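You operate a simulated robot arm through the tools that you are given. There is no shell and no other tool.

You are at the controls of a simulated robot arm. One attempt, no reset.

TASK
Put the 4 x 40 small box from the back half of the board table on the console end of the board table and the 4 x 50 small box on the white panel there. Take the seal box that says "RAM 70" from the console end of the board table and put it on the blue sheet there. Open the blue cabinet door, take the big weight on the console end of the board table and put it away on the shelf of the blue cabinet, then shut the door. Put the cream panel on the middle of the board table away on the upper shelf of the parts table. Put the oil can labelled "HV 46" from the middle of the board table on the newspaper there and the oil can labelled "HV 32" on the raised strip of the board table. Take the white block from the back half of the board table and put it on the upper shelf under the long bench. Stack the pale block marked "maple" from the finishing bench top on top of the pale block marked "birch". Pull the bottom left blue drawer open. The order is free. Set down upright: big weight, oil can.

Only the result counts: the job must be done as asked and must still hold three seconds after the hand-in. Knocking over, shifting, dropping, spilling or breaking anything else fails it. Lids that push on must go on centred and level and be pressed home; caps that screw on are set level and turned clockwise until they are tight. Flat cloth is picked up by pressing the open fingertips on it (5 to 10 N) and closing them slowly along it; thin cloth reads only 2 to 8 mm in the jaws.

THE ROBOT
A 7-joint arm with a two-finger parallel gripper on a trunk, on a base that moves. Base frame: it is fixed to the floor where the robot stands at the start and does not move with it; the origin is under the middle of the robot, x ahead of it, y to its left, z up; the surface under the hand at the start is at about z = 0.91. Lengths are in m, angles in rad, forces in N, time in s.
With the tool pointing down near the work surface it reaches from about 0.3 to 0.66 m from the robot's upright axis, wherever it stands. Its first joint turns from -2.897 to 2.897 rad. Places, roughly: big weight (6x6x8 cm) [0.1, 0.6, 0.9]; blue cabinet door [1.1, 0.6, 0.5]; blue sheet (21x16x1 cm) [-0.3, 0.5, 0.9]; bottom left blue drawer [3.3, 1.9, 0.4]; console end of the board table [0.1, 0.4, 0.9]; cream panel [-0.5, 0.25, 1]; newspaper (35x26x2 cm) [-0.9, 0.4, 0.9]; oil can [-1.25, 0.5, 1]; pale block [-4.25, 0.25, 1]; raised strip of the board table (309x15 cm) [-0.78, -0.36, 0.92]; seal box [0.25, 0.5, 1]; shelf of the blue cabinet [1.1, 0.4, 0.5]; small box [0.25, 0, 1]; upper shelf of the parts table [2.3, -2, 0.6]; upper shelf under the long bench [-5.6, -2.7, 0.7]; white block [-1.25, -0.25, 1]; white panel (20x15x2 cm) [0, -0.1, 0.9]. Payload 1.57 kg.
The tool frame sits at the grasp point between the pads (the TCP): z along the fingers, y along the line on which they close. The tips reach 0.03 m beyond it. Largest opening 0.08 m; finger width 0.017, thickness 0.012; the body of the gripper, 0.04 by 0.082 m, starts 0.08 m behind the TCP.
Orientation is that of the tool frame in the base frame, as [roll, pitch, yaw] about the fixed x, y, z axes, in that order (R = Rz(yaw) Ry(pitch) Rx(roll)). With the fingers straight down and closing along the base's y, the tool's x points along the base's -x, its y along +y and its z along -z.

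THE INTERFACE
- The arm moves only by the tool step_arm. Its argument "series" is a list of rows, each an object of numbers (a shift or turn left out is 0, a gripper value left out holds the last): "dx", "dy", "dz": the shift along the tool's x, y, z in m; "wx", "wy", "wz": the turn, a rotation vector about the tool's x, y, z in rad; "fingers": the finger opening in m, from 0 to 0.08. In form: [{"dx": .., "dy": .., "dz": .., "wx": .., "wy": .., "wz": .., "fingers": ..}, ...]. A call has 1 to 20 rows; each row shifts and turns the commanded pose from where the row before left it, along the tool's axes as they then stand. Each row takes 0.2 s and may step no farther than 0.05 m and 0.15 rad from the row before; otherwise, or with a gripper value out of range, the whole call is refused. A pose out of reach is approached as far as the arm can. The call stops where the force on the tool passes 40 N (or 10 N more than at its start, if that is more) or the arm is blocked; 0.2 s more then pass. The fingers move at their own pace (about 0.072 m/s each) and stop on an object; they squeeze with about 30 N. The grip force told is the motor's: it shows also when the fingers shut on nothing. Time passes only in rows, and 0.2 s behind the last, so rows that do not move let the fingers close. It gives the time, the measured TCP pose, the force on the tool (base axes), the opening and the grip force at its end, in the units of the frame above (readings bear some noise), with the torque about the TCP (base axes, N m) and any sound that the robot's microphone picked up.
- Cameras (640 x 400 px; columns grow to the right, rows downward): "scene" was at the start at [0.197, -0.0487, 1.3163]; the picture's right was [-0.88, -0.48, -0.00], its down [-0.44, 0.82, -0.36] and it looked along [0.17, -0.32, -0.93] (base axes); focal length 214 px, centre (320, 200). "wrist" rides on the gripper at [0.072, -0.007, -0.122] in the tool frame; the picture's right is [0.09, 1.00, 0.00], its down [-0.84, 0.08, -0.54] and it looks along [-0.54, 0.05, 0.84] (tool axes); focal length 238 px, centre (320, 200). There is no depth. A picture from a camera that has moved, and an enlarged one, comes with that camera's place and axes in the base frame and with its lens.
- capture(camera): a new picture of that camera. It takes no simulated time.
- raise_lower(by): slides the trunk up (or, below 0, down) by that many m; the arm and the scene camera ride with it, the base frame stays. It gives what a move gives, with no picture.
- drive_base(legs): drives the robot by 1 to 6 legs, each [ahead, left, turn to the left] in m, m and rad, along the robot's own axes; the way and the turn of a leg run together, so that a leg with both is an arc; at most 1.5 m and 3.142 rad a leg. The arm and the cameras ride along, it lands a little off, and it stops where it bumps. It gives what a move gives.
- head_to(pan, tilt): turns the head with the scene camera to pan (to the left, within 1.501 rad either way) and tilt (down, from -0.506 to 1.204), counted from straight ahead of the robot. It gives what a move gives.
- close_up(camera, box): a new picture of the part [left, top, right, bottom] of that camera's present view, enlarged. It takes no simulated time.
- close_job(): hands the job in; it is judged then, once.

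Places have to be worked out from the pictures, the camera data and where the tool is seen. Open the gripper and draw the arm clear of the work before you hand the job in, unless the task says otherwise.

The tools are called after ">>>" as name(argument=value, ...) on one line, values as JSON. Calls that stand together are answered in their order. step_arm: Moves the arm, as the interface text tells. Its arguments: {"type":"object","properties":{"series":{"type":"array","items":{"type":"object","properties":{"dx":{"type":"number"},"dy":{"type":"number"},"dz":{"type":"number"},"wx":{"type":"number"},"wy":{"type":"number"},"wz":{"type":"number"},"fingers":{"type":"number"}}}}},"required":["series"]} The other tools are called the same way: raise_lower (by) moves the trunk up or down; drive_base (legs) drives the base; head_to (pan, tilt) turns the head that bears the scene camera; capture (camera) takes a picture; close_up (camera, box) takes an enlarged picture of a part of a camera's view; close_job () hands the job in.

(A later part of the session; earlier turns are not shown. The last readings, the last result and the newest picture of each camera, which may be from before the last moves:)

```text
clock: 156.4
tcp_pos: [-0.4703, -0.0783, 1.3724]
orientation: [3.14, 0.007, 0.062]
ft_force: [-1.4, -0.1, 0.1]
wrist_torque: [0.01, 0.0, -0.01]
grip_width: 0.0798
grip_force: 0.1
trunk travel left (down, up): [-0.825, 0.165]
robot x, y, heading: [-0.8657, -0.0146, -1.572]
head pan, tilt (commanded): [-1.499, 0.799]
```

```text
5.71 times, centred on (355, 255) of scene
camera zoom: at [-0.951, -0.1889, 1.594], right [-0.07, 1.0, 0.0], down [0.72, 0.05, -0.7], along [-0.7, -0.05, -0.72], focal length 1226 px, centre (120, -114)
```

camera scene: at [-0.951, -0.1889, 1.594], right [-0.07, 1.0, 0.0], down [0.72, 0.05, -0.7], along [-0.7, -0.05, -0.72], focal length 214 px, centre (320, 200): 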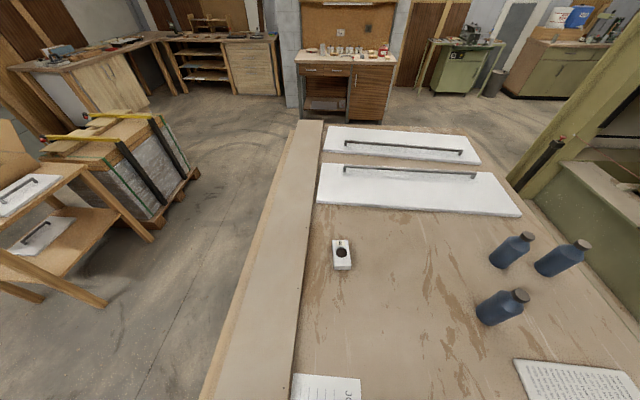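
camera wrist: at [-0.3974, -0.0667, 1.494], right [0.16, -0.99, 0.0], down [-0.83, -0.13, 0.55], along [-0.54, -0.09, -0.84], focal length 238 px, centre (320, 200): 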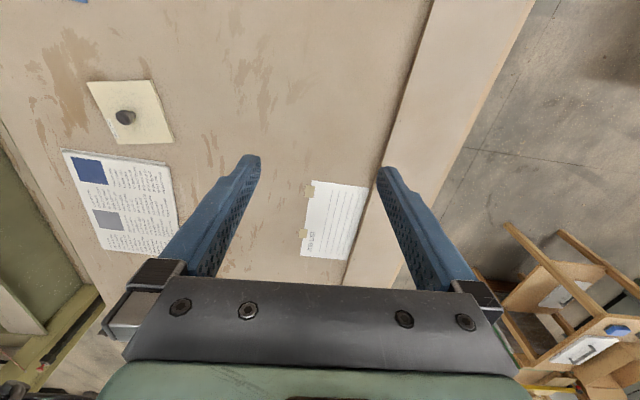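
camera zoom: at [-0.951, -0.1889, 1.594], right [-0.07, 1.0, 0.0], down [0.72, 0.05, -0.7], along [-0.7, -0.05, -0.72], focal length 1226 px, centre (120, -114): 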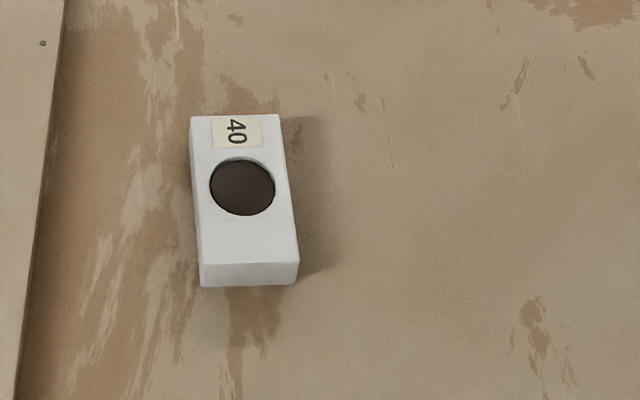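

The labels face away (toward +y). I turn the robot to heading 0 and drive to about (-1.3, 0.25) so the wrist camera can look at the cans from the +y side.

>>> drive_base(legs=[[0, 0, 1.571], [-0.434, 0.26, 0]])

>>> step_arm(series=[{"wy": -0.12}, {"wy": -0.12}, {"wy": -0.12}, {}])

>>> capture(camera="wrist")

```text
clock: 163.2
tcp_pos: [-1.2463, 0.644, 1.372]
orientation: [3.139, 0.007, 1.647]
ft_force: [-0.2, 0.3, -1.0]
wrist_torque: [-0.02, 0.0, 0.03]
grip_width: 0.08
grip_force: 0.1
trunk travel left (down, up): [-0.825, 0.165]
robot x, y, heading: [-1.3097, 0.2427, 0.014]
head pan, tilt (commanded): [-1.499, 0.799]
```

```text
clock: 164.2
tcp_pos: [-1.2458, 0.6447, 1.3719]
orientation: [3.142, 0.368, 1.647]
ft_force: [0.1, -0.3, 0.6]
wrist_torque: [0.02, 0.01, -0.01]
grip_width: 0.0799
grip_force: 0.1
trunk travel left (down, up): [-0.825, 0.165]
robot x, y, heading: [-1.3086, 0.2448, 0.013]
head pan, tilt (commanded): [-1.499, 0.799]
```

```text
taken
camera wrist: at [-1.2616, 0.7554, 1.4605], right [0.99, 0.16, -0.03], down [0.12, -0.58, 0.81], along [0.11, -0.8, -0.59], focal length 238 px, centre (320, 200)
```

wrist: 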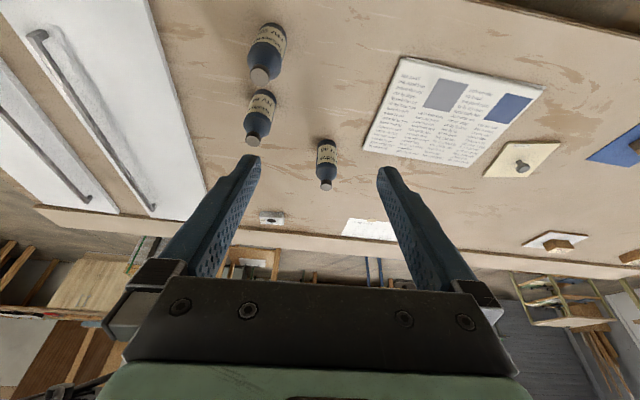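

The labels are visible from here. I zoom in to read them.

>>> close_up(camera="wrist", box=[230, 15, 300, 90])

>>> close_up(camera="wrist", box=[235, 80, 290, 150])

>>> close_up(camera="wrist", box=[300, 130, 355, 195])

```text
5.33 times, centred on (265, 52) of wrist
camera zoom: at [-1.2616, 0.7554, 1.4605], right [0.99, 0.16, -0.03], down [0.12, -0.58, 0.81], along [0.11, -0.8, -0.59], focal length 1271 px, centre (613, 987)
```

zoom: 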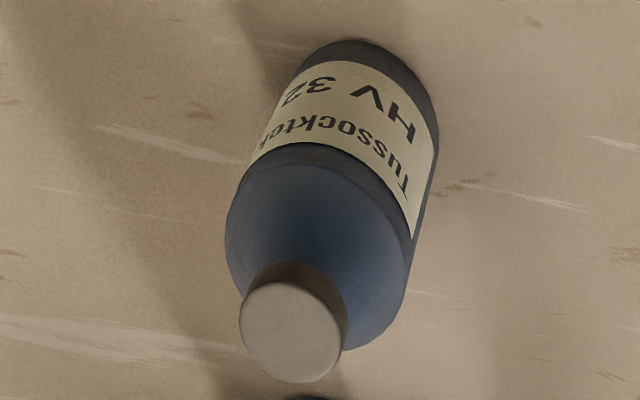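

```text
5.71 times, centred on (262, 115) of wrist
camera zoom: at [-1.2616, 0.7554, 1.4605], right [0.99, 0.16, -0.03], down [0.12, -0.58, 0.81], along [0.11, -0.8, -0.59], focal length 1362 px, centre (649, 686)
```

zoom: 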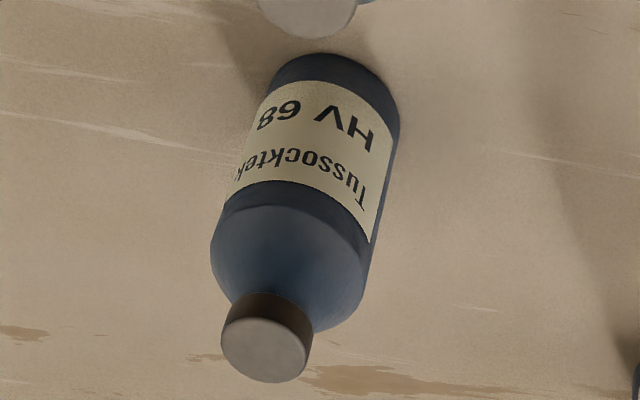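

```text
6.15 times, centred on (328, 162) of wrist
camera zoom: at [-1.2616, 0.7554, 1.4605], right [0.99, 0.16, -0.03], down [0.12, -0.58, 0.81], along [0.11, -0.8, -0.59], focal length 1467 px, centre (274, 431)
```

zoom: 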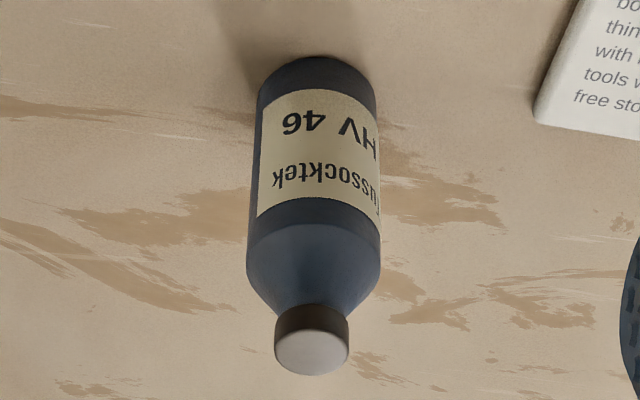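

HV 46 is the can at about (-1.18, 0.285), HV 32 the one nearest the press (-1.34, 0.54), HV 68 the other. I level the tool and drive so the hand is above HV 46.

>>> step_arm(series=[{"wy": 0.12}, {"wy": 0.12}, {"wy": 0.12}, {}])

>>> drive_base(legs=[[0.06, -0.36, -0.013]])

>>> capture(camera="wrist")

```text
clock: 165.2
tcp_pos: [-1.2454, 0.6457, 1.3725]
orientation: [3.139, 0.004, 1.648]
ft_force: [0.0, 0.1, 1.0]
wrist_torque: [-0.02, 0.01, 0.0]
grip_width: 0.08
grip_force: 0.1
trunk travel left (down, up): [-0.825, 0.165]
robot x, y, heading: [-1.3142, 0.2436, 0.012]
head pan, tilt (commanded): [-1.499, 0.799]
```

```text
clock: 167.5
tcp_pos: [-1.1793, 0.2835, 1.3725]
orientation: [3.138, 0.007, 1.636]
ft_force: [-0.6, -0.2, -0.2]
wrist_torque: [0.01, -0.01, -0.04]
grip_width: 0.0799
grip_force: 0.0
trunk travel left (down, up): [-0.825, 0.165]
robot x, y, heading: [-1.2428, -0.1161, -0.001]
head pan, tilt (commanded): [-1.499, 0.799]
```

```text
taken
camera wrist: at [-1.1922, 0.357, 1.4936], right [0.99, 0.16, 0.0], down [0.13, -0.83, 0.55], along [0.09, -0.54, -0.84], focal length 238 px, centre (320, 200)
```

wrist: 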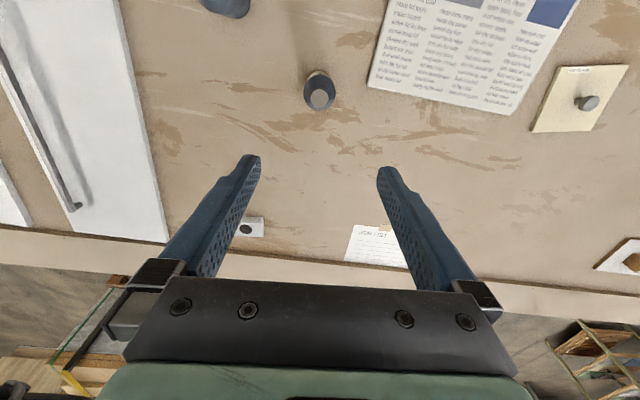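

The hand is right above HV 46's cap. I lower the trunk some, then descend and check again just above the cap.

>>> raise_lower(by=-0.12)

>>> step_arm(series=[{"dz": 0.04}, {"dz": 0.04}, {"dz": 0.03}, {}])

>>> capture(camera="wrist")

```text
clock: 169.0
tcp_pos: [-1.1809, 0.2838, 1.2514]
orientation: [3.139, 0.007, 1.635]
ft_force: [-0.8, -0.1, -0.8]
wrist_torque: [-0.01, 0.01, -0.02]
grip_width: 0.0799
grip_force: 0.1
trunk travel left (down, up): [-0.705, 0.285]
robot x, y, heading: [-1.2475, -0.1174, -0.002]
head pan, tilt (commanded): [-1.499, 0.799]
```

```text
clock: 170.0
tcp_pos: [-1.18, 0.2843, 1.1416]
orientation: [3.139, 0.008, 1.635]
ft_force: [-0.3, 0.0, -0.6]
wrist_torque: [0.02, 0.02, 0.0]
grip_width: 0.08
grip_force: 0.0
trunk travel left (down, up): [-0.705, 0.285]
robot x, y, heading: [-1.2421, -0.1175, 0.002]
head pan, tilt (commanded): [-1.499, 0.799]
```

```text
taken
camera wrist: at [-1.1918, 0.3556, 1.2634], right [0.99, 0.16, 0.0], down [0.13, -0.83, 0.55], along [0.09, -0.54, -0.84], focal length 238 px, centre (320, 200)
```

wrist: 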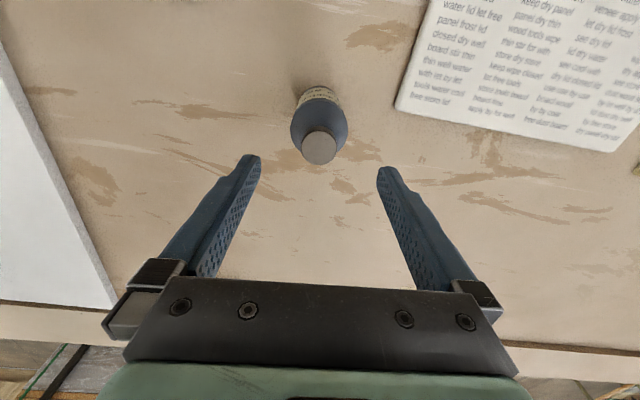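

The cap top is at z ≈ 1.067 and the body about 6 cm across. I'll grip the body: descend to TCP z ≈ 1.002 and close.

>>> step_arm(series=[{"dz": 0.035}, {"dz": 0.035}, {"dz": 0.035}, {"dz": 0.034}, {}])

>>> capture(camera="wrist")

```text
clock: 171.2
tcp_pos: [-1.1791, 0.2826, 1.0033]
orientation: [3.141, 0.006, 1.636]
ft_force: [0.2, 0.0, 0.5]
wrist_torque: [-0.01, 0.0, -0.02]
grip_width: 0.0801
grip_force: 0.2
trunk travel left (down, up): [-0.705, 0.285]
robot x, y, heading: [-1.2445, -0.1175, -0.002]
head pan, tilt (commanded): [-1.499, 0.799]
```

```text
taken
camera wrist: at [-1.1911, 0.3548, 1.125], right [0.99, 0.16, 0.0], down [0.13, -0.83, 0.55], along [0.09, -0.54, -0.84], focal length 238 px, centre (320, 200)
```

wrist: 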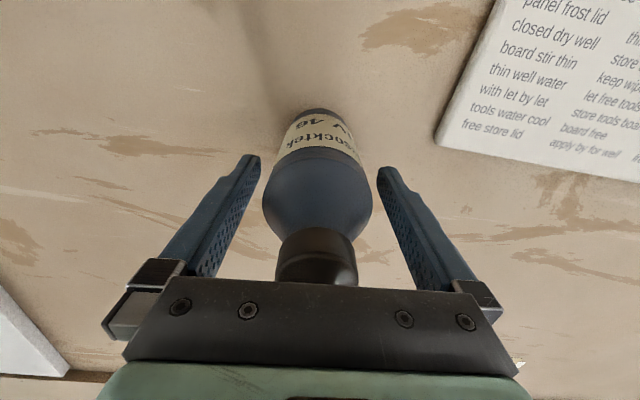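

Centred around the bottle. I close the fingers on the body and lift.

>>> step_arm(series=[{"fingers": 0.04}, {"fingers": 0.04}, {"fingers": 0.04}, {"fingers": 0.04}, {}])

>>> step_arm(series=[{"dz": -0.02}, {"dz": -0.03}, {"dz": -0.03}, {}])

```text
clock: 172.4
tcp_pos: [-1.1788, 0.2827, 1.0035]
orientation: [3.141, 0.007, 1.636]
ft_force: [-0.1, -0.4, 0.2]
wrist_torque: [0.01, 0.06, 0.0]
grip_width: 0.0573
grip_force: 29.9
trunk travel left (down, up): [-0.705, 0.285]
robot x, y, heading: [-1.2444, -0.1203, 0.001]
head pan, tilt (commanded): [-1.499, 0.799]
```

```text
clock: 173.4
tcp_pos: [-1.1791, 0.2826, 1.0821]
orientation: [3.139, 0.006, 1.636]
ft_force: [-0.2, 0.3, -3.6]
wrist_torque: [0.01, 0.01, -0.01]
grip_width: 0.0574
grip_force: 30.0
trunk travel left (down, up): [-0.705, 0.285]
robot x, y, heading: [-1.2448, -0.1137, -0.0]
head pan, tilt (commanded): [-1.499, 0.799]
```

Lifted (bottle ≈ 0.37 kg). I drive so it comes over the middle of the newspaper, near (-0.92, 0.42).

>>> drive_base(legs=[[0.26, 0.138, 0]])

>>> capture(camera="wrist")

```text
clock: 175.4
tcp_pos: [-0.9167, 0.4205, 1.0824]
orientation: [3.14, 0.005, 1.635]
ft_force: [0.3, 0.4, -3.6]
wrist_torque: [0.02, 0.01, 0.01]
grip_width: 0.0573
grip_force: 29.9
trunk travel left (down, up): [-0.705, 0.285]
robot x, y, heading: [-0.9797, 0.0223, -0.007]
head pan, tilt (commanded): [-1.499, 0.799]
```

```text
taken
camera wrist: at [-0.9279, 0.4933, 1.2041], right [0.99, 0.15, 0.0], down [0.13, -0.83, 0.55], along [0.09, -0.54, -0.84], focal length 238 px, centre (320, 200)
```

wrist: 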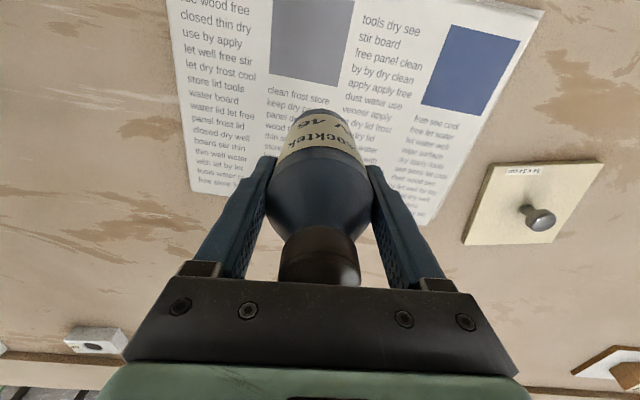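

Over the newspaper. I lower until contact.

>>> step_arm(series=[{"dz": 0.03}, {"dz": 0.022}, {}])

>>> step_arm(series=[{"dz": 0.003}, {}, {"dz": 0.003}, {}])

>>> step_arm(series=[{"dz": 0.003}, {}])

>>> step_arm(series=[{"dz": 0.002}, {}])

```text
clock: 176.2
tcp_pos: [-0.916, 0.4185, 1.0305]
orientation: [3.14, 0.006, 1.634]
ft_force: [0.0, 0.5, -3.2]
wrist_torque: [0.01, 0.0, -0.03]
grip_width: 0.0579
grip_force: 29.6
trunk travel left (down, up): [-0.705, 0.285]
robot x, y, heading: [-0.9847, 0.0183, -0.005]
head pan, tilt (commanded): [-1.499, 0.799]
```

```text
clock: 177.2
tcp_pos: [-0.9161, 0.4204, 1.0248]
orientation: [3.14, 0.007, 1.634]
ft_force: [0.0, 0.7, -3.7]
wrist_torque: [0.01, -0.01, 0.02]
grip_width: 0.0575
grip_force: 29.6
trunk travel left (down, up): [-0.705, 0.285]
robot x, y, heading: [-0.9802, 0.0216, -0.0]
head pan, tilt (commanded): [-1.499, 0.799]
```

```text
clock: 177.8
tcp_pos: [-0.9154, 0.4211, 1.0203]
orientation: [3.141, 0.007, 1.633]
ft_force: [-0.6, 0.0, -3.6]
wrist_torque: [0.02, 0.0, 0.01]
grip_width: 0.0574
grip_force: 29.8
trunk travel left (down, up): [-0.705, 0.285]
robot x, y, heading: [-0.9823, 0.0191, -0.005]
head pan, tilt (commanded): [-1.499, 0.799]
```

```text
clock: 178.4
tcp_pos: [-0.9159, 0.4195, 1.0188]
orientation: [3.141, 0.009, 1.634]
ft_force: [-0.2, 0.4, -3.0]
wrist_torque: [0.0, 0.0, -0.02]
grip_width: 0.0573
grip_force: 30.4
trunk travel left (down, up): [-0.705, 0.285]
robot x, y, heading: [-0.9817, 0.0234, -0.002]
head pan, tilt (commanded): [-1.499, 0.799]
```

>>> step_arm(series=[{"dz": 0.002}, {}])

>>> step_arm(series=[{"dz": 0.002}, {}])

```text
clock: 179.0
tcp_pos: [-0.9166, 0.4195, 1.0171]
orientation: [3.139, 0.009, 1.632]
ft_force: [-0.6, 0.5, -3.8]
wrist_torque: [0.04, -0.01, -0.01]
grip_width: 0.0573
grip_force: 30.5
trunk travel left (down, up): [-0.705, 0.285]
robot x, y, heading: [-0.9832, 0.0184, -0.008]
head pan, tilt (commanded): [-1.499, 0.799]
```

```text
clock: 179.6
tcp_pos: [-0.9148, 0.4201, 1.0156]
orientation: [3.14, 0.005, 1.633]
ft_force: [1.2, 0.9, 10.1]
wrist_torque: [-0.24, 0.09, 0.01]
grip_width: 0.0576
grip_force: 29.8
trunk travel left (down, up): [-0.705, 0.285]
robot x, y, heading: [-0.9814, 0.0188, -0.006]
head pan, tilt (commanded): [-1.499, 0.799]
```

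Contact on the newspaper. I open and rise clear of the cap.

>>> step_arm(series=[{"fingers": 0.065}, {"fingers": 0.08}, {}, {"dz": -0.03}, {"dz": -0.045}, {"dz": -0.045}, {"dz": -0.045}, {"dz": -0.045}, {}])

>>> capture(camera="wrist")

```text
clock: 181.6
tcp_pos: [-0.9163, 0.421, 1.2257]
orientation: [3.14, 0.007, 1.634]
ft_force: [0.0, -0.9, -0.1]
wrist_torque: [-0.03, 0.01, 0.05]
grip_width: 0.0798
grip_force: 0.0
trunk travel left (down, up): [-0.705, 0.285]
robot x, y, heading: [-0.9873, 0.0177, -0.007]
head pan, tilt (commanded): [-1.499, 0.799]
```

```text
taken
camera wrist: at [-0.929, 0.4945, 1.3482], right [0.99, 0.15, 0.0], down [0.13, -0.83, 0.55], along [0.09, -0.54, -0.84], focal length 238 px, centre (320, 200)
```

wrist: 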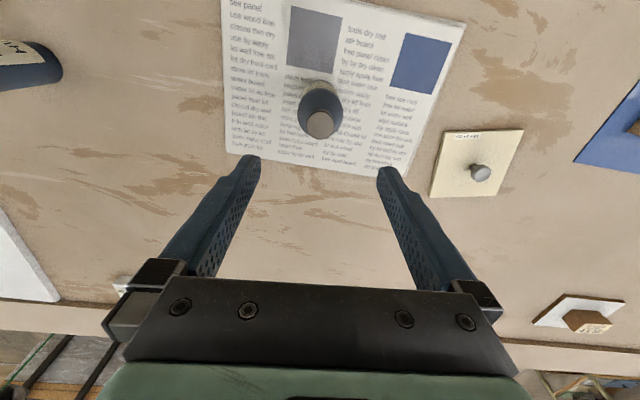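

HV 46 stands on the newspaper. Next HV 32 at about (-1.337, 0.54): raise a bit and drive over.

>>> raise_lower(by=0.12)

>>> drive_base(legs=[[-0.421, 0.12, 0.005]])

>>> capture(camera="wrist")

```text
clock: 183.1
tcp_pos: [-0.917, 0.4225, 1.346]
orientation: [-3.141, 0.007, 1.632]
ft_force: [-0.2, -0.4, 0.1]
wrist_torque: [-0.01, -0.03, 0.0]
grip_width: 0.08
grip_force: 0.1
trunk travel left (down, up): [-0.825, 0.165]
robot x, y, heading: [-0.9858, 0.0227, -0.005]
head pan, tilt (commanded): [-1.499, 0.799]
```

```text
clock: 185.8
tcp_pos: [-1.3361, 0.5427, 1.3452]
orientation: [3.14, 0.007, 1.637]
ft_force: [-0.9, 0.2, 0.5]
wrist_torque: [-0.01, 0.01, 0.03]
grip_width: 0.0798
grip_force: 0.2
trunk travel left (down, up): [-0.825, 0.165]
robot x, y, heading: [-1.3977, 0.1395, 0.001]
head pan, tilt (commanded): [-1.499, 0.799]
```

```text
taken
camera wrist: at [-1.3481, 0.6153, 1.4678], right [0.99, 0.16, 0.0], down [0.13, -0.83, 0.55], along [0.09, -0.54, -0.84], focal length 238 px, centre (320, 200)
```

wrist: 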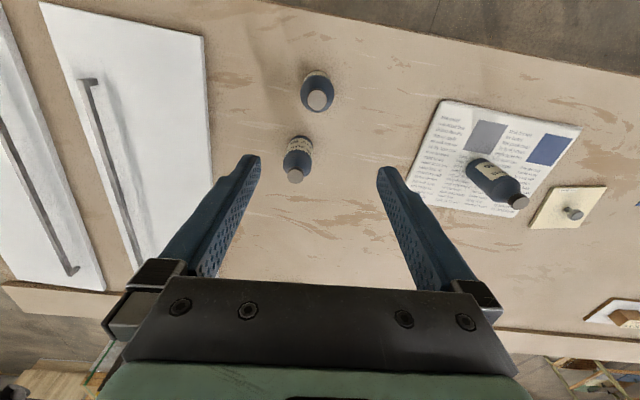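

The hand is right above HV 32's cap. I lower the trunk and descend around the body as before.

>>> raise_lower(by=-0.12)

>>> step_arm(series=[{"dz": 0.045}, {"dz": 0.04}, {}])

>>> capture(camera="wrist")

```text
clock: 187.3
tcp_pos: [-1.3356, 0.5422, 1.2259]
orientation: [3.14, 0.007, 1.639]
ft_force: [-0.1, -0.3, 0.8]
wrist_torque: [-0.01, -0.01, 0.02]
grip_width: 0.08
grip_force: 0.1
trunk travel left (down, up): [-0.705, 0.285]
robot x, y, heading: [-1.405, 0.1411, -0.001]
head pan, tilt (commanded): [-1.499, 0.799]
```

```text
clock: 188.1
tcp_pos: [-1.3346, 0.5414, 1.1412]
orientation: [3.139, 0.006, 1.638]
ft_force: [0.2, -1.8, 0.3]
wrist_torque: [0.03, -0.01, 0.0]
grip_width: 0.0799
grip_force: 0.0
trunk travel left (down, up): [-0.705, 0.285]
robot x, y, heading: [-1.3997, 0.1385, 0.001]
head pan, tilt (commanded): [-1.499, 0.799]
```

```text
taken
camera wrist: at [-1.3468, 0.6141, 1.2622], right [0.99, 0.16, 0.0], down [0.13, -0.83, 0.55], along [0.09, -0.54, -0.84], focal length 238 px, centre (320, 200)
```

wrist: 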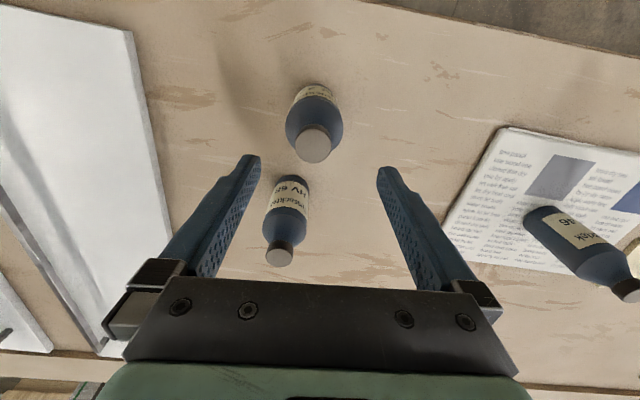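

>>> step_arm(series=[{"dx": 0.002, "dy": -0.005}, {"dz": 0.035}, {"dz": 0.035}, {"dz": 0.035}, {"dz": 0.034}, {}])

>>> capture(camera="wrist")

```text
clock: 189.5
tcp_pos: [-1.3409, 0.5426, 1.0013]
orientation: [3.14, 0.007, 1.638]
ft_force: [-0.9, -0.1, 0.7]
wrist_torque: [0.0, 0.01, 0.02]
grip_width: 0.0802
grip_force: 0.0
trunk travel left (down, up): [-0.705, 0.285]
robot x, y, heading: [-1.4017, 0.1401, 0.002]
head pan, tilt (commanded): [-1.499, 0.799]
```

```text
taken
camera wrist: at [-1.3527, 0.6153, 1.1233], right [0.99, 0.16, 0.0], down [0.13, -0.83, 0.55], along [0.09, -0.54, -0.84], focal length 238 px, centre (320, 200)
```

wrist: 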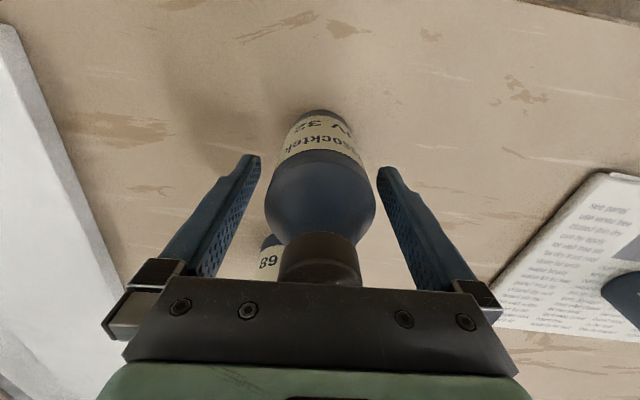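

Centred on HV 32. I close and lift.

>>> step_arm(series=[{"fingers": 0.04}, {"fingers": 0.04}, {"fingers": 0.04}, {"fingers": 0.04}, {}])

>>> step_arm(series=[{"dz": -0.02}, {"dz": -0.04}, {"dz": -0.04}, {"dz": -0.04}, {}])

>>> raise_lower(by=0.12)

```text
clock: 190.7
tcp_pos: [-1.3406, 0.5418, 1.0019]
orientation: [3.142, 0.007, 1.637]
ft_force: [0.6, -0.6, 0.8]
wrist_torque: [0.02, -0.01, -0.02]
grip_width: 0.0582
grip_force: 29.9
trunk travel left (down, up): [-0.705, 0.285]
robot x, y, heading: [-1.402, 0.1419, 0.003]
head pan, tilt (commanded): [-1.499, 0.799]
```

```text
clock: 191.9
tcp_pos: [-1.3393, 0.5443, 1.1422]
orientation: [3.14, 0.008, 1.637]
ft_force: [0.4, -0.1, -4.0]
wrist_torque: [0.0, -0.01, 0.02]
grip_width: 0.0582
grip_force: 30.1
trunk travel left (down, up): [-0.705, 0.285]
robot x, y, heading: [-1.3986, 0.1373, 0.003]
head pan, tilt (commanded): [-1.499, 0.799]
```

```text
clock: 193.4
tcp_pos: [-1.3406, 0.5446, 1.2612]
orientation: [3.14, 0.007, 1.637]
ft_force: [0.0, -0.2, -3.7]
wrist_torque: [0.02, 0.01, 0.01]
grip_width: 0.0584
grip_force: 30.1
trunk travel left (down, up): [-0.825, 0.165]
robot x, y, heading: [-1.4036, 0.1405, 0.001]
head pan, tilt (commanded): [-1.499, 0.799]
```

HV 32 is held. I drive to about (-1.087, 0.044) and turn the robot half a turn so the hand comes over the raised strip at (-1.15, -0.36).

>>> drive_base(legs=[[0.317, -0.096, 0], [0, 0, 1.57], [0, 0, 1.57]])

>>> capture(camera="wrist")

>>> head_to(pan=1.3, tilt=0.8)

>>> capture(camera="scene")

```text
clock: 203.2
tcp_pos: [-1.1433, -0.358, 1.2631]
orientation: [3.138, 0.008, -1.5]
ft_force: [0.5, 1.1, -2.7]
wrist_torque: [0.03, 0.0, 0.03]
grip_width: 0.058
grip_force: 30.1
trunk travel left (down, up): [-0.825, 0.165]
robot x, y, heading: [-1.088, 0.0455, -3.141]
head pan, tilt (commanded): [-1.499, 0.799]
```

```text
taken
camera wrist: at [-1.1322, -0.4309, 1.3833], right [-0.99, -0.16, 0.0], down [-0.13, 0.83, 0.55], along [-0.09, 0.54, -0.84], focal length 238 px, centre (320, 200)
```

wrist: 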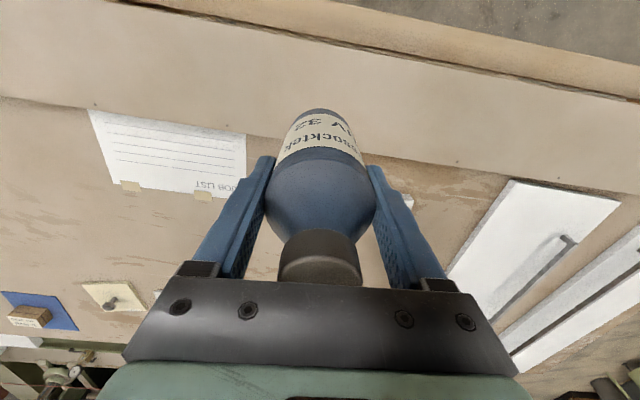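

```text
clock: 205.7
tcp_pos: [-1.1434, -0.3602, 1.2609]
orientation: [3.14, 0.008, -1.501]
ft_force: [-0.4, 0.3, -3.1]
wrist_torque: [-0.02, -0.03, 0.02]
grip_width: 0.0577
grip_force: 29.6
trunk travel left (down, up): [-0.825, 0.165]
robot x, y, heading: [-1.086, 0.0439, -3.137]
head pan, tilt (commanded): [1.3, 0.799]
```

```text
taken
camera scene: at [-1.2761, -0.0337, 1.594], right [-0.96, 0.26, 0.0], down [0.19, 0.69, -0.7], along [-0.18, -0.67, -0.72], focal length 214 px, centre (320, 200)
```

scene: 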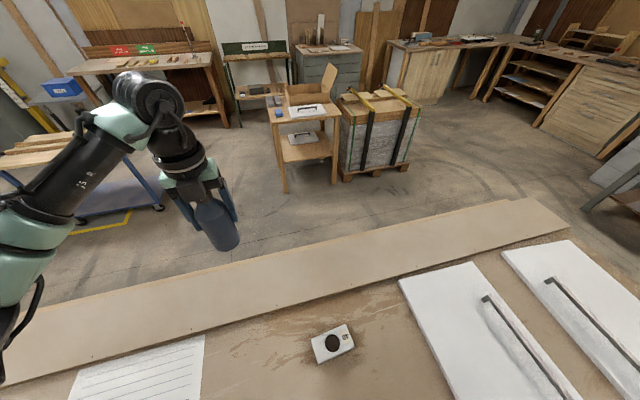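

The bottle is over the strip's middle (y ≈ -0.357). I lower it.

>>> raise_lower(by=-0.12)

>>> step_arm(series=[{"dz": 0.035}, {"dz": 0.035}, {}])

>>> capture(camera="scene")

```text
clock: 207.2
tcp_pos: [-1.143, -0.359, 1.1422]
orientation: [3.139, 0.007, -1.501]
ft_force: [0.0, 0.1, -3.5]
wrist_torque: [-0.03, -0.01, 0.01]
grip_width: 0.058
grip_force: 29.8
trunk travel left (down, up): [-0.705, 0.285]
robot x, y, heading: [-1.0808, 0.0447, -3.14]
head pan, tilt (commanded): [1.3, 0.799]
```

```text
clock: 208.0
tcp_pos: [-1.1432, -0.3594, 1.0709]
orientation: [3.139, 0.007, -1.5]
ft_force: [-0.4, -0.7, -3.1]
wrist_torque: [0.0, 0.02, -0.01]
grip_width: 0.058
grip_force: 30.3
trunk travel left (down, up): [-0.705, 0.285]
robot x, y, heading: [-1.0842, 0.0435, -3.139]
head pan, tilt (commanded): [1.3, 0.799]
```

```text
taken
camera scene: at [-1.276, -0.0337, 1.474], right [-0.96, 0.26, 0.0], down [0.19, 0.69, -0.7], along [-0.18, -0.67, -0.72], focal length 214 px, centre (320, 200)
```

scene: 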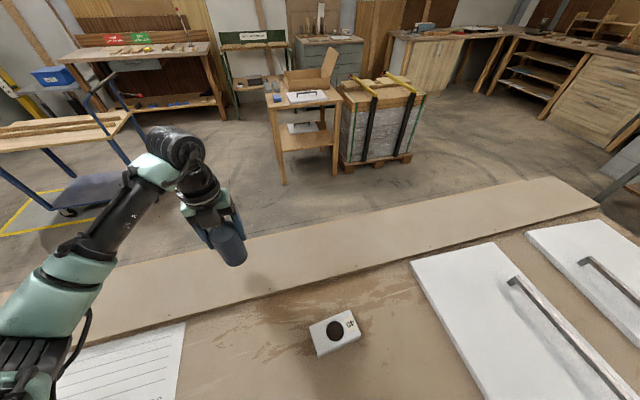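

>>> step_arm(series=[{"dz": 0.015}, {}])

>>> step_arm(series=[{"dz": 0.004}, {}])

>>> step_arm(series=[{"dz": 0.004}, {}])

```text
clock: 208.6
tcp_pos: [-1.143, -0.3584, 1.0558]
orientation: [3.139, 0.008, -1.501]
ft_force: [-0.3, 0.0, -3.8]
wrist_torque: [0.01, -0.01, -0.03]
grip_width: 0.0582
grip_force: 29.7
trunk travel left (down, up): [-0.705, 0.285]
robot x, y, heading: [-1.0875, 0.0439, -3.14]
head pan, tilt (commanded): [1.3, 0.799]
```

```text
clock: 209.2
tcp_pos: [-1.1444, -0.3585, 1.0527]
orientation: [3.14, 0.008, -1.502]
ft_force: [-0.5, 0.1, -4.1]
wrist_torque: [0.01, -0.01, -0.01]
grip_width: 0.0582
grip_force: 30.2
trunk travel left (down, up): [-0.705, 0.285]
robot x, y, heading: [-1.0827, 0.045, -3.139]
head pan, tilt (commanded): [1.3, 0.799]
```

```text
clock: 209.8
tcp_pos: [-1.1435, -0.3583, 1.0486]
orientation: [3.14, 0.006, -1.501]
ft_force: [-0.4, -0.9, -3.6]
wrist_torque: [-0.01, -0.02, -0.04]
grip_width: 0.058
grip_force: 29.9
trunk travel left (down, up): [-0.705, 0.285]
robot x, y, heading: [-1.0881, 0.0417, -3.14]
head pan, tilt (commanded): [1.3, 0.799]
```

>>> step_arm(series=[{"dz": 0.003}, {}, {"dz": 0.003}, {}])

>>> step_arm(series=[{"dz": 0.003}, {}])

>>> step_arm(series=[{"dz": 0.003}, {}])

```text
clock: 210.8
tcp_pos: [-1.1448, -0.36, 1.0422]
orientation: [3.139, 0.007, -1.501]
ft_force: [-0.5, -0.5, -3.1]
wrist_torque: [0.0, -0.01, 0.0]
grip_width: 0.058
grip_force: 29.7
trunk travel left (down, up): [-0.705, 0.285]
robot x, y, heading: [-1.084, 0.0477, -3.137]
head pan, tilt (commanded): [1.3, 0.799]
```

```text
clock: 211.4
tcp_pos: [-1.1438, -0.3588, 1.04]
orientation: [3.141, 0.007, -1.502]
ft_force: [-1.1, 0.1, -3.8]
wrist_torque: [0.0, 0.01, 0.03]
grip_width: 0.0579
grip_force: 30.1
trunk travel left (down, up): [-0.705, 0.285]
robot x, y, heading: [-1.0879, 0.045, -3.138]
head pan, tilt (commanded): [1.3, 0.799]
```

```text
clock: 212.0
tcp_pos: [-1.1441, -0.3593, 1.0362]
orientation: [3.139, 0.005, -1.501]
ft_force: [0.4, 0.4, -3.9]
wrist_torque: [0.04, 0.0, 0.02]
grip_width: 0.0582
grip_force: 30.1
trunk travel left (down, up): [-0.705, 0.285]
robot x, y, heading: [-1.0864, 0.0445, -3.141]
head pan, tilt (commanded): [1.3, 0.799]
```

>>> step_arm(series=[{"dz": 0.003}, {}])

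>>> step_arm(series=[{"dz": 0.002}, {}])

>>> step_arm(series=[{"dz": 0.002}, {}])

```text
clock: 212.6
tcp_pos: [-1.1445, -0.358, 1.0341]
orientation: [3.139, 0.009, -1.501]
ft_force: [-0.1, 0.2, -3.4]
wrist_torque: [-0.02, 0.01, 0.0]
grip_width: 0.0578
grip_force: 30.1
trunk travel left (down, up): [-0.705, 0.285]
robot x, y, heading: [-1.0853, 0.0444, -3.136]
head pan, tilt (commanded): [1.3, 0.799]
```

```text
clock: 213.2
tcp_pos: [-1.1433, -0.3589, 1.0312]
orientation: [3.141, 0.007, -1.499]
ft_force: [-0.4, -0.4, -4.4]
wrist_torque: [-0.01, 0.02, -0.01]
grip_width: 0.0579
grip_force: 29.8
trunk travel left (down, up): [-0.705, 0.285]
robot x, y, heading: [-1.0828, 0.0425, -3.14]
head pan, tilt (commanded): [1.3, 0.799]
```

```text
clock: 213.8
tcp_pos: [-1.1436, -0.3594, 1.0298]
orientation: [3.14, 0.009, -1.501]
ft_force: [0.4, -0.5, -3.1]
wrist_torque: [0.0, 0.0, 0.04]
grip_width: 0.0583
grip_force: 29.9
trunk travel left (down, up): [-0.705, 0.285]
robot x, y, heading: [-1.0854, 0.0438, -3.139]
head pan, tilt (commanded): [1.3, 0.799]
```

>>> step_arm(series=[{"dz": 0.002}, {}])

>>> step_arm(series=[{"dz": 0.002}, {}])

>>> step_arm(series=[{"dz": 0.002}, {}])

```text
clock: 214.4
tcp_pos: [-1.145, -0.3585, 1.028]
orientation: [3.141, 0.01, -1.5]
ft_force: [0.2, 1.0, -4.1]
wrist_torque: [-0.01, -0.02, -0.01]
grip_width: 0.0579
grip_force: 30.1
trunk travel left (down, up): [-0.705, 0.285]
robot x, y, heading: [-1.0815, 0.0421, -3.141]
head pan, tilt (commanded): [1.3, 0.799]
```

```text
clock: 215.0
tcp_pos: [-1.1447, -0.3589, 1.0264]
orientation: [3.14, 0.009, -1.501]
ft_force: [-0.7, 0.6, -2.7]
wrist_torque: [0.0, -0.01, 0.01]
grip_width: 0.058
grip_force: 30.3
trunk travel left (down, up): [-0.705, 0.285]
robot x, y, heading: [-1.0827, 0.047, -3.14]
head pan, tilt (commanded): [1.3, 0.799]
```

```text
clock: 215.6
tcp_pos: [-1.1436, -0.3578, 1.0231]
orientation: [3.14, 0.007, -1.501]
ft_force: [0.1, -0.2, -3.7]
wrist_torque: [-0.05, -0.02, -0.01]
grip_width: 0.0581
grip_force: 29.8
trunk travel left (down, up): [-0.705, 0.285]
robot x, y, heading: [-1.0875, 0.0435, -3.14]
head pan, tilt (commanded): [1.3, 0.799]
```

>>> step_arm(series=[{"dz": 0.002}, {}])

>>> step_arm(series=[{"dz": 0.002}, {}])

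>>> step_arm(series=[{"dz": 0.002}, {}])

```text
clock: 216.2
tcp_pos: [-1.1437, -0.358, 1.0218]
orientation: [3.141, 0.006, -1.5]
ft_force: [0.5, -0.4, -3.3]
wrist_torque: [-0.01, 0.01, 0.01]
grip_width: 0.0582
grip_force: 30.5
trunk travel left (down, up): [-0.705, 0.285]
robot x, y, heading: [-1.0841, 0.0441, -3.138]
head pan, tilt (commanded): [1.3, 0.799]
```

```text
clock: 216.8
tcp_pos: [-1.1433, -0.3582, 1.0213]
orientation: [3.14, 0.004, -1.5]
ft_force: [-0.9, -1.0, 21.7]
wrist_torque: [0.5, -0.11, 0.1]
grip_width: 0.0583
grip_force: 30.0
trunk travel left (down, up): [-0.705, 0.285]
robot x, y, heading: [-1.0825, 0.0415, -3.14]
head pan, tilt (commanded): [1.3, 0.799]
```

```text
clock: 217.4
tcp_pos: [-1.1435, -0.3569, 1.0183]
orientation: [3.14, 0.005, -1.501]
ft_force: [-1.5, -2.0, 26.2]
wrist_torque: [-0.02, -0.13, 0.33]
grip_width: 0.0578
grip_force: 29.8
trunk travel left (down, up): [-0.705, 0.285]
robot x, y, heading: [-1.0842, 0.045, -3.141]
head pan, tilt (commanded): [1.3, 0.799]
```

Firm contact. I ease back 3 mm, release, and rise.

>>> step_arm(series=[{"dz": -0.003}, {"fingers": 0.065}, {"fingers": 0.08}, {}, {"dz": -0.03}, {"dz": -0.045}, {"dz": -0.045}, {"dz": -0.045}, {"dz": -0.03}, {}])

>>> capture(camera="wrist")

>>> capture(camera="scene")

```text
clock: 219.6
tcp_pos: [-1.1439, -0.3595, 1.2157]
orientation: [3.141, 0.008, -1.502]
ft_force: [0.1, -0.2, 0.3]
wrist_torque: [0.0, 0.0, -0.02]
grip_width: 0.0801
grip_force: 0.2
trunk travel left (down, up): [-0.705, 0.285]
robot x, y, heading: [-1.0827, 0.0435, -3.137]
head pan, tilt (commanded): [1.3, 0.799]
```

```text
taken
camera wrist: at [-1.1325, -0.4311, 1.338], right [-0.99, -0.16, 0.0], down [-0.13, 0.83, 0.55], along [-0.09, 0.54, -0.84], focal length 238 px, centre (320, 200)
```

wrist: 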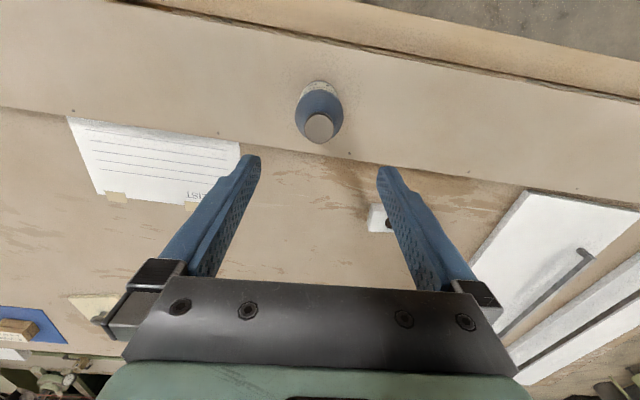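

```text
taken
camera scene: at [-1.276, -0.0335, 1.474], right [-0.96, 0.26, 0.0], down [0.19, 0.69, -0.7], along [-0.18, -0.67, -0.72], focal length 214 px, centre (320, 200)
```

scene: 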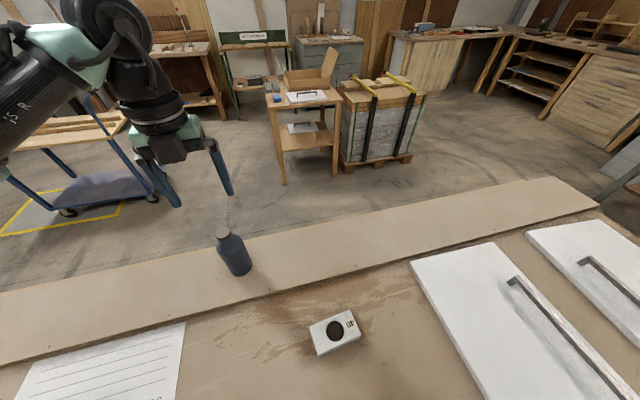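

HV 32 stands on the strip. Next the white block at about (-1.34, -0.14), 9.5 x 5.5 cm, long side along x. It must later go into a shelf, so I'll grip it with the hand tilted toward the robot's left. I turn the robot to face +y and drive beside it.

>>> raise_lower(by=0.1)

>>> drive_base(legs=[[0, 0, -1.571], [-0.245, -0.147, 0]])

>>> step_arm(series=[{"dx": 0.04}, {"dx": 0.04}, {"dx": 0.04}, {}])

>>> capture(camera="wrist")

```text
clock: 220.9
tcp_pos: [-1.1438, -0.3605, 1.3165]
orientation: [3.139, 0.008, -1.502]
ft_force: [0.3, -0.5, 0.0]
wrist_torque: [0.01, 0.03, -0.01]
grip_width: 0.08
grip_force: 0.1
trunk travel left (down, up): [-0.805, 0.185]
robot x, y, heading: [-1.0848, 0.0478, -3.139]
head pan, tilt (commanded): [1.3, 0.799]
```

```text
clock: 226.8
tcp_pos: [-1.3408, -0.0988, 1.3169]
orientation: [3.141, 0.005, -3.065]
ft_force: [0.5, 0.3, -0.1]
wrist_torque: [-0.03, 0.03, 0.0]
grip_width: 0.0799
grip_force: 0.0
trunk travel left (down, up): [-0.805, 0.185]
robot x, y, heading: [-0.9364, -0.1531, 1.581]
head pan, tilt (commanded): [1.3, 0.799]
stopped in leg 2: the robot was blocked; the commanded pose is now the measured one
```

```text
clock: 227.8
tcp_pos: [-1.4608, -0.1095, 1.314]
orientation: [3.14, 0.009, -3.064]
ft_force: [-0.6, -1.1, 0.8]
wrist_torque: [0.0, 0.02, -0.01]
grip_width: 0.08
grip_force: 0.0
trunk travel left (down, up): [-0.805, 0.185]
robot x, y, heading: [-0.9319, -0.1524, 1.583]
head pan, tilt (commanded): [1.3, 0.799]
```

```text
taken
camera wrist: at [-1.5331, -0.1204, 1.4368], right [-0.17, 0.99, 0.0], down [0.82, 0.14, 0.55], along [0.54, 0.09, -0.84], focal length 238 px, centre (320, 200)
```

wrist: 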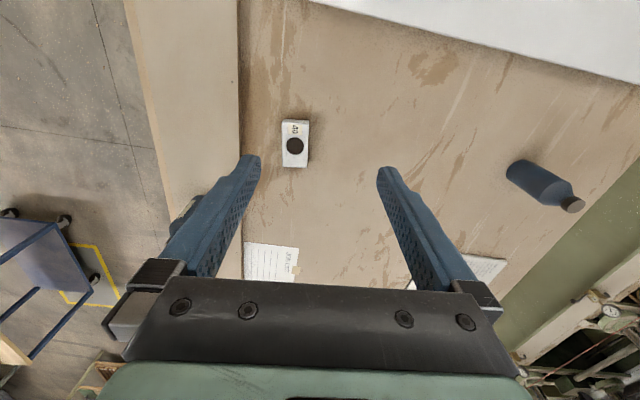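

Blocked again near (-0.94, -0.15), but the block is in reach from here. Its centre is (-1.347, -0.144), long axis turned ~6.5°. I move the base 0.13 m toward +x and tilt the tool outward to test the reach.

>>> drive_base(legs=[[0.02, -0.135, 0]])

>>> step_arm(series=[{"wz": -0.037}, {"wy": 0.14}, {"wy": 0.14}, {"wy": 0.14}, {"wy": 0.14}, {"wy": 0.14}, {"wy": 0.14}, {}])

>>> capture(camera="wrist")

```text
clock: 229.1
tcp_pos: [-1.3274, -0.0862, 1.3143]
orientation: [3.14, 0.009, -3.065]
ft_force: [0.1, 0.3, -0.1]
wrist_torque: [-0.01, -0.01, -0.01]
grip_width: 0.0801
grip_force: 0.1
trunk travel left (down, up): [-0.805, 0.185]
robot x, y, heading: [-0.8022, -0.1333, 1.588]
head pan, tilt (commanded): [1.3, 0.799]
```

```text
clock: 230.9
tcp_pos: [-1.3277, -0.0865, 1.315]
orientation: [3.14, -0.834, -3.027]
ft_force: [1.1, 0.8, -0.7]
wrist_torque: [-0.01, -0.02, 0.0]
grip_width: 0.08
grip_force: 0.0
trunk travel left (down, up): [-0.805, 0.185]
robot x, y, heading: [-0.8018, -0.1337, 1.581]
head pan, tilt (commanded): [1.3, 0.799]
```

```text
taken
camera wrist: at [-1.2854, -0.0879, 1.4501], right [-0.18, 0.98, 0.07], down [0.95, 0.19, -0.26], along [-0.26, 0.02, -0.96], focal length 238 px, centre (320, 200)
```

wrist: 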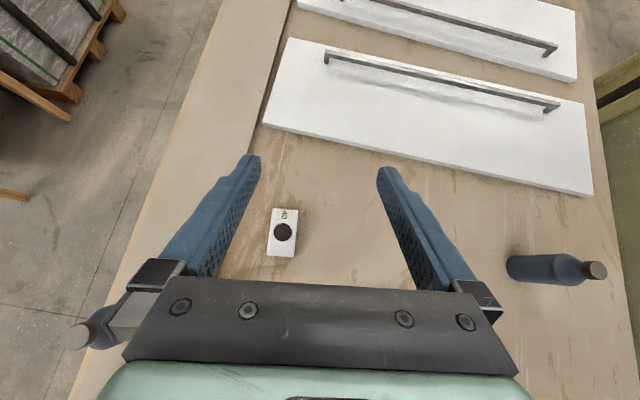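

The tilt is reachable. I check with the scene camera how the elbow sits relative to the HV 32 bottle before lowering.

>>> head_to(pan=1.5, tilt=0.6)

>>> capture(camera="scene")

```text
clock: 231.7
tcp_pos: [-1.3271, -0.0867, 1.3145]
orientation: [3.14, -0.831, -3.026]
ft_force: [-0.5, -1.0, -0.9]
wrist_torque: [0.02, 0.0, -0.01]
grip_width: 0.0802
grip_force: 0.2
trunk travel left (down, up): [-0.805, 0.185]
robot x, y, heading: [-0.8015, -0.1311, 1.587]
head pan, tilt (commanded): [1.499, 0.6]
```

```text
taken
camera scene: at [-0.8921, 0.0428, 1.5908], right [0.06, 1.0, 0.0], down [0.56, -0.03, -0.82], along [-0.82, 0.05, -0.57], focal length 214 px, centre (320, 200)
```

scene: 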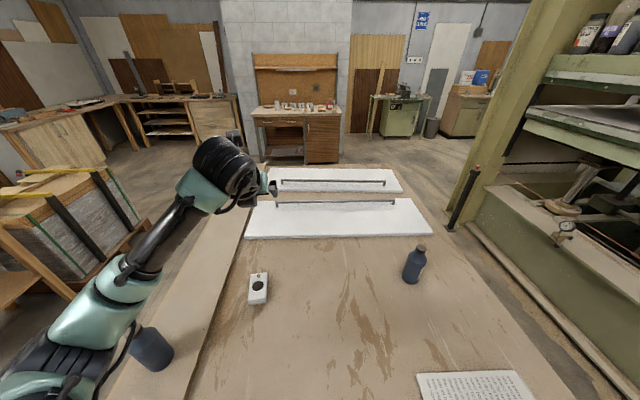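

The elbow would come down on the HV 32 bottle from here, so I'll approach the white block from the other side: drive to about (-1.9, 0.0) and turn the robot to face -y, its left side toward +x.

>>> drive_base(legs=[[0.13, 0, 0], [0, 1.1, 0], [0, 0, 1.565], [0, 0, 1.565]])

>>> capture(camera="wrist")

>>> capture(camera="scene")

```text
clock: 245.8
tcp_pos: [-1.3826, -0.0642, 1.3138]
orientation: [3.139, -0.833, 0.124]
ft_force: [-0.4, -0.3, 0.2]
wrist_torque: [-0.01, -0.03, 0.01]
grip_width: 0.0802
grip_force: 0.0
trunk travel left (down, up): [-0.805, 0.185]
robot x, y, heading: [-1.9089, -0.0244, -1.554]
head pan, tilt (commanded): [1.499, 0.6]
```

```text
taken
camera wrist: at [-1.4263, -0.0619, 1.4501], right [0.18, -0.98, 0.07], down [-0.95, -0.2, -0.25], along [0.26, -0.02, -0.96], focal length 238 px, centre (320, 200)
```

wrist: 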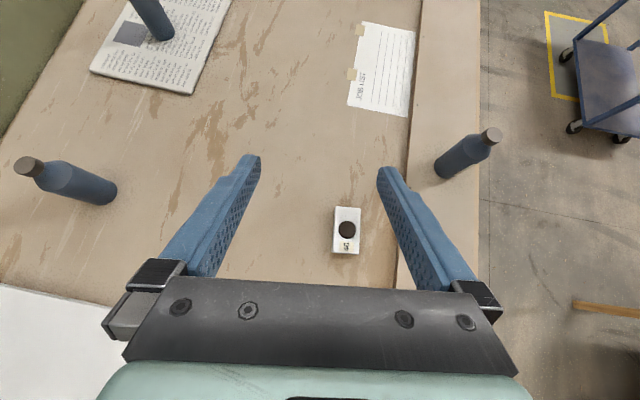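

```text
taken
camera scene: at [-1.8165, -0.1956, 1.5909], right [-0.05, -1.0, 0.0], down [-0.56, 0.03, -0.83], along [0.82, -0.04, -0.56], focal length 214 px, centre (320, 200)
```

scene: 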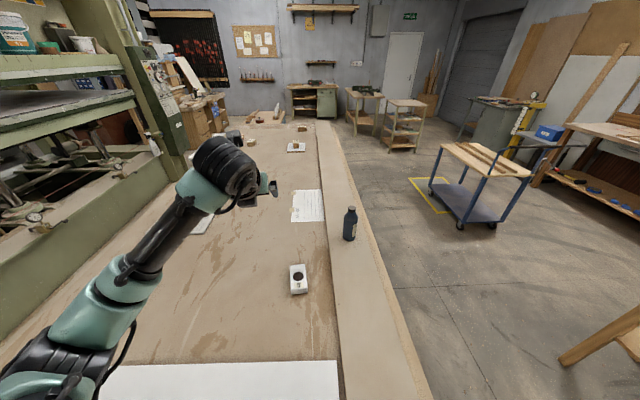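

The block is clear on this side. I tilt a bit more (to ~60°), shift over the block, and lower the trunk to its normal height.

>>> step_arm(series=[{"wy": 0.105}, {"wy": 0.105}, {"dy": 0.03}, {"dy": 0.03}, {"dy": 0.024}, {}])

>>> raise_lower(by=-0.23)

>>> capture(camera="wrist")

```text
clock: 247.2
tcp_pos: [-1.3743, -0.1478, 1.3148]
orientation: [3.136, -1.045, 0.125]
ft_force: [-0.1, -0.2, 0.2]
wrist_torque: [0.01, 0.0, 0.0]
grip_width: 0.0799
grip_force: 0.1
trunk travel left (down, up): [-0.805, 0.185]
robot x, y, heading: [-1.9074, -0.024, -1.553]
head pan, tilt (commanded): [1.499, 0.6]
```

```text
clock: 249.7
tcp_pos: [-1.3737, -0.1468, 1.0851]
orientation: [3.14, -1.042, 0.124]
ft_force: [0.2, -0.5, 0.3]
wrist_torque: [0.0, 0.0, 0.02]
grip_width: 0.0799
grip_force: 0.1
trunk travel left (down, up): [-0.575, 0.415]
robot x, y, heading: [-1.9036, -0.0189, -1.544]
head pan, tilt (commanded): [1.499, 0.6]
```

```text
taken
camera wrist: at [-1.4438, -0.1488, 1.2085], right [0.17, -0.98, 0.08], down [-0.87, -0.19, -0.45], along [0.46, 0.0, -0.89], focal length 238 px, centre (320, 200)
```

wrist: 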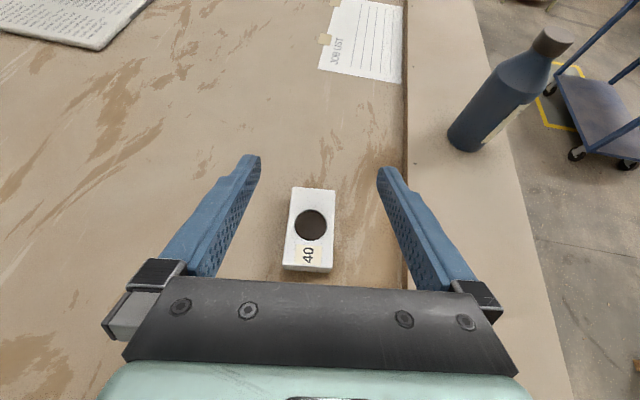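

Block centre is (-1.339, -0.144), aligned with the tool. I bring the tilted fingers down around it (TCP to about (-1.347, -0.145, 0.942)).

>>> step_arm(series=[{"dx": -0.0279, "dy": 0.0004, "dz": 0.02405}, {"dx": -0.0279, "dy": 0.0004, "dz": 0.02405}, {"dx": -0.0279, "dy": 0.0004, "dz": 0.02405}, {"dx": -0.0262, "dy": 0.0004, "dz": 0.0231}, {}])

>>> capture(camera="wrist")

>>> capture(camera="scene")

```text
clock: 250.9
tcp_pos: [-1.3363, -0.1415, 0.9621]
orientation: [-3.085, -1.082, 0.071]
ft_force: [-0.5, -0.2, -0.2]
wrist_torque: [-0.01, 0.01, -0.01]
grip_width: 0.0797
grip_force: 0.0
trunk travel left (down, up): [-0.575, 0.415]
robot x, y, heading: [-1.9083, -0.0229, -1.554]
head pan, tilt (commanded): [1.499, 0.6]
```

```text
taken
camera wrist: at [-1.4112, -0.1468, 1.0839], right [0.16, -0.98, 0.05], down [-0.86, -0.17, -0.49], along [0.49, 0.03, -0.87], focal length 238 px, centre (320, 200)
```

wrist: 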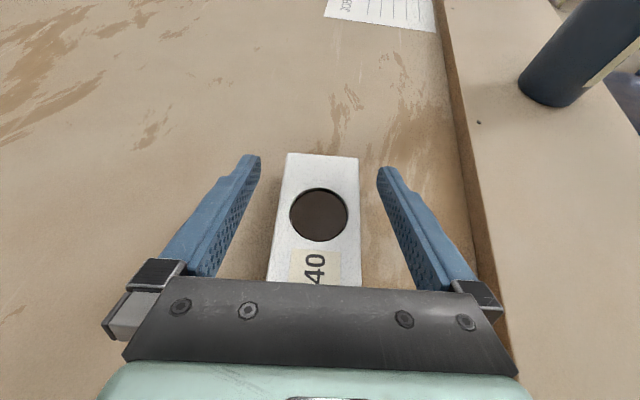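

```text
taken
camera scene: at [-1.8139, -0.1998, 1.3648], right [-0.05, -1.0, 0.0], down [-0.57, 0.03, -0.82], along [0.82, -0.04, -0.57], focal length 214 px, centre (320, 200)
```

scene: 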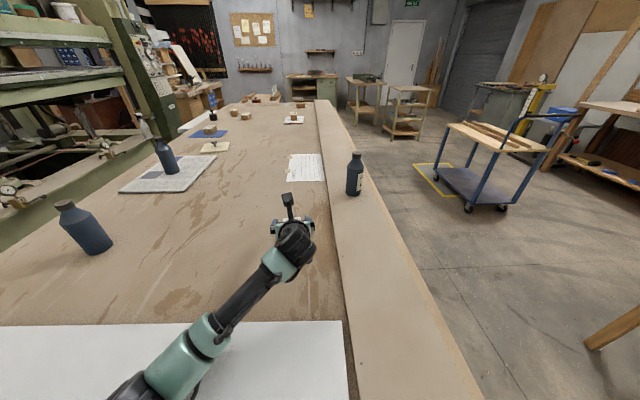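

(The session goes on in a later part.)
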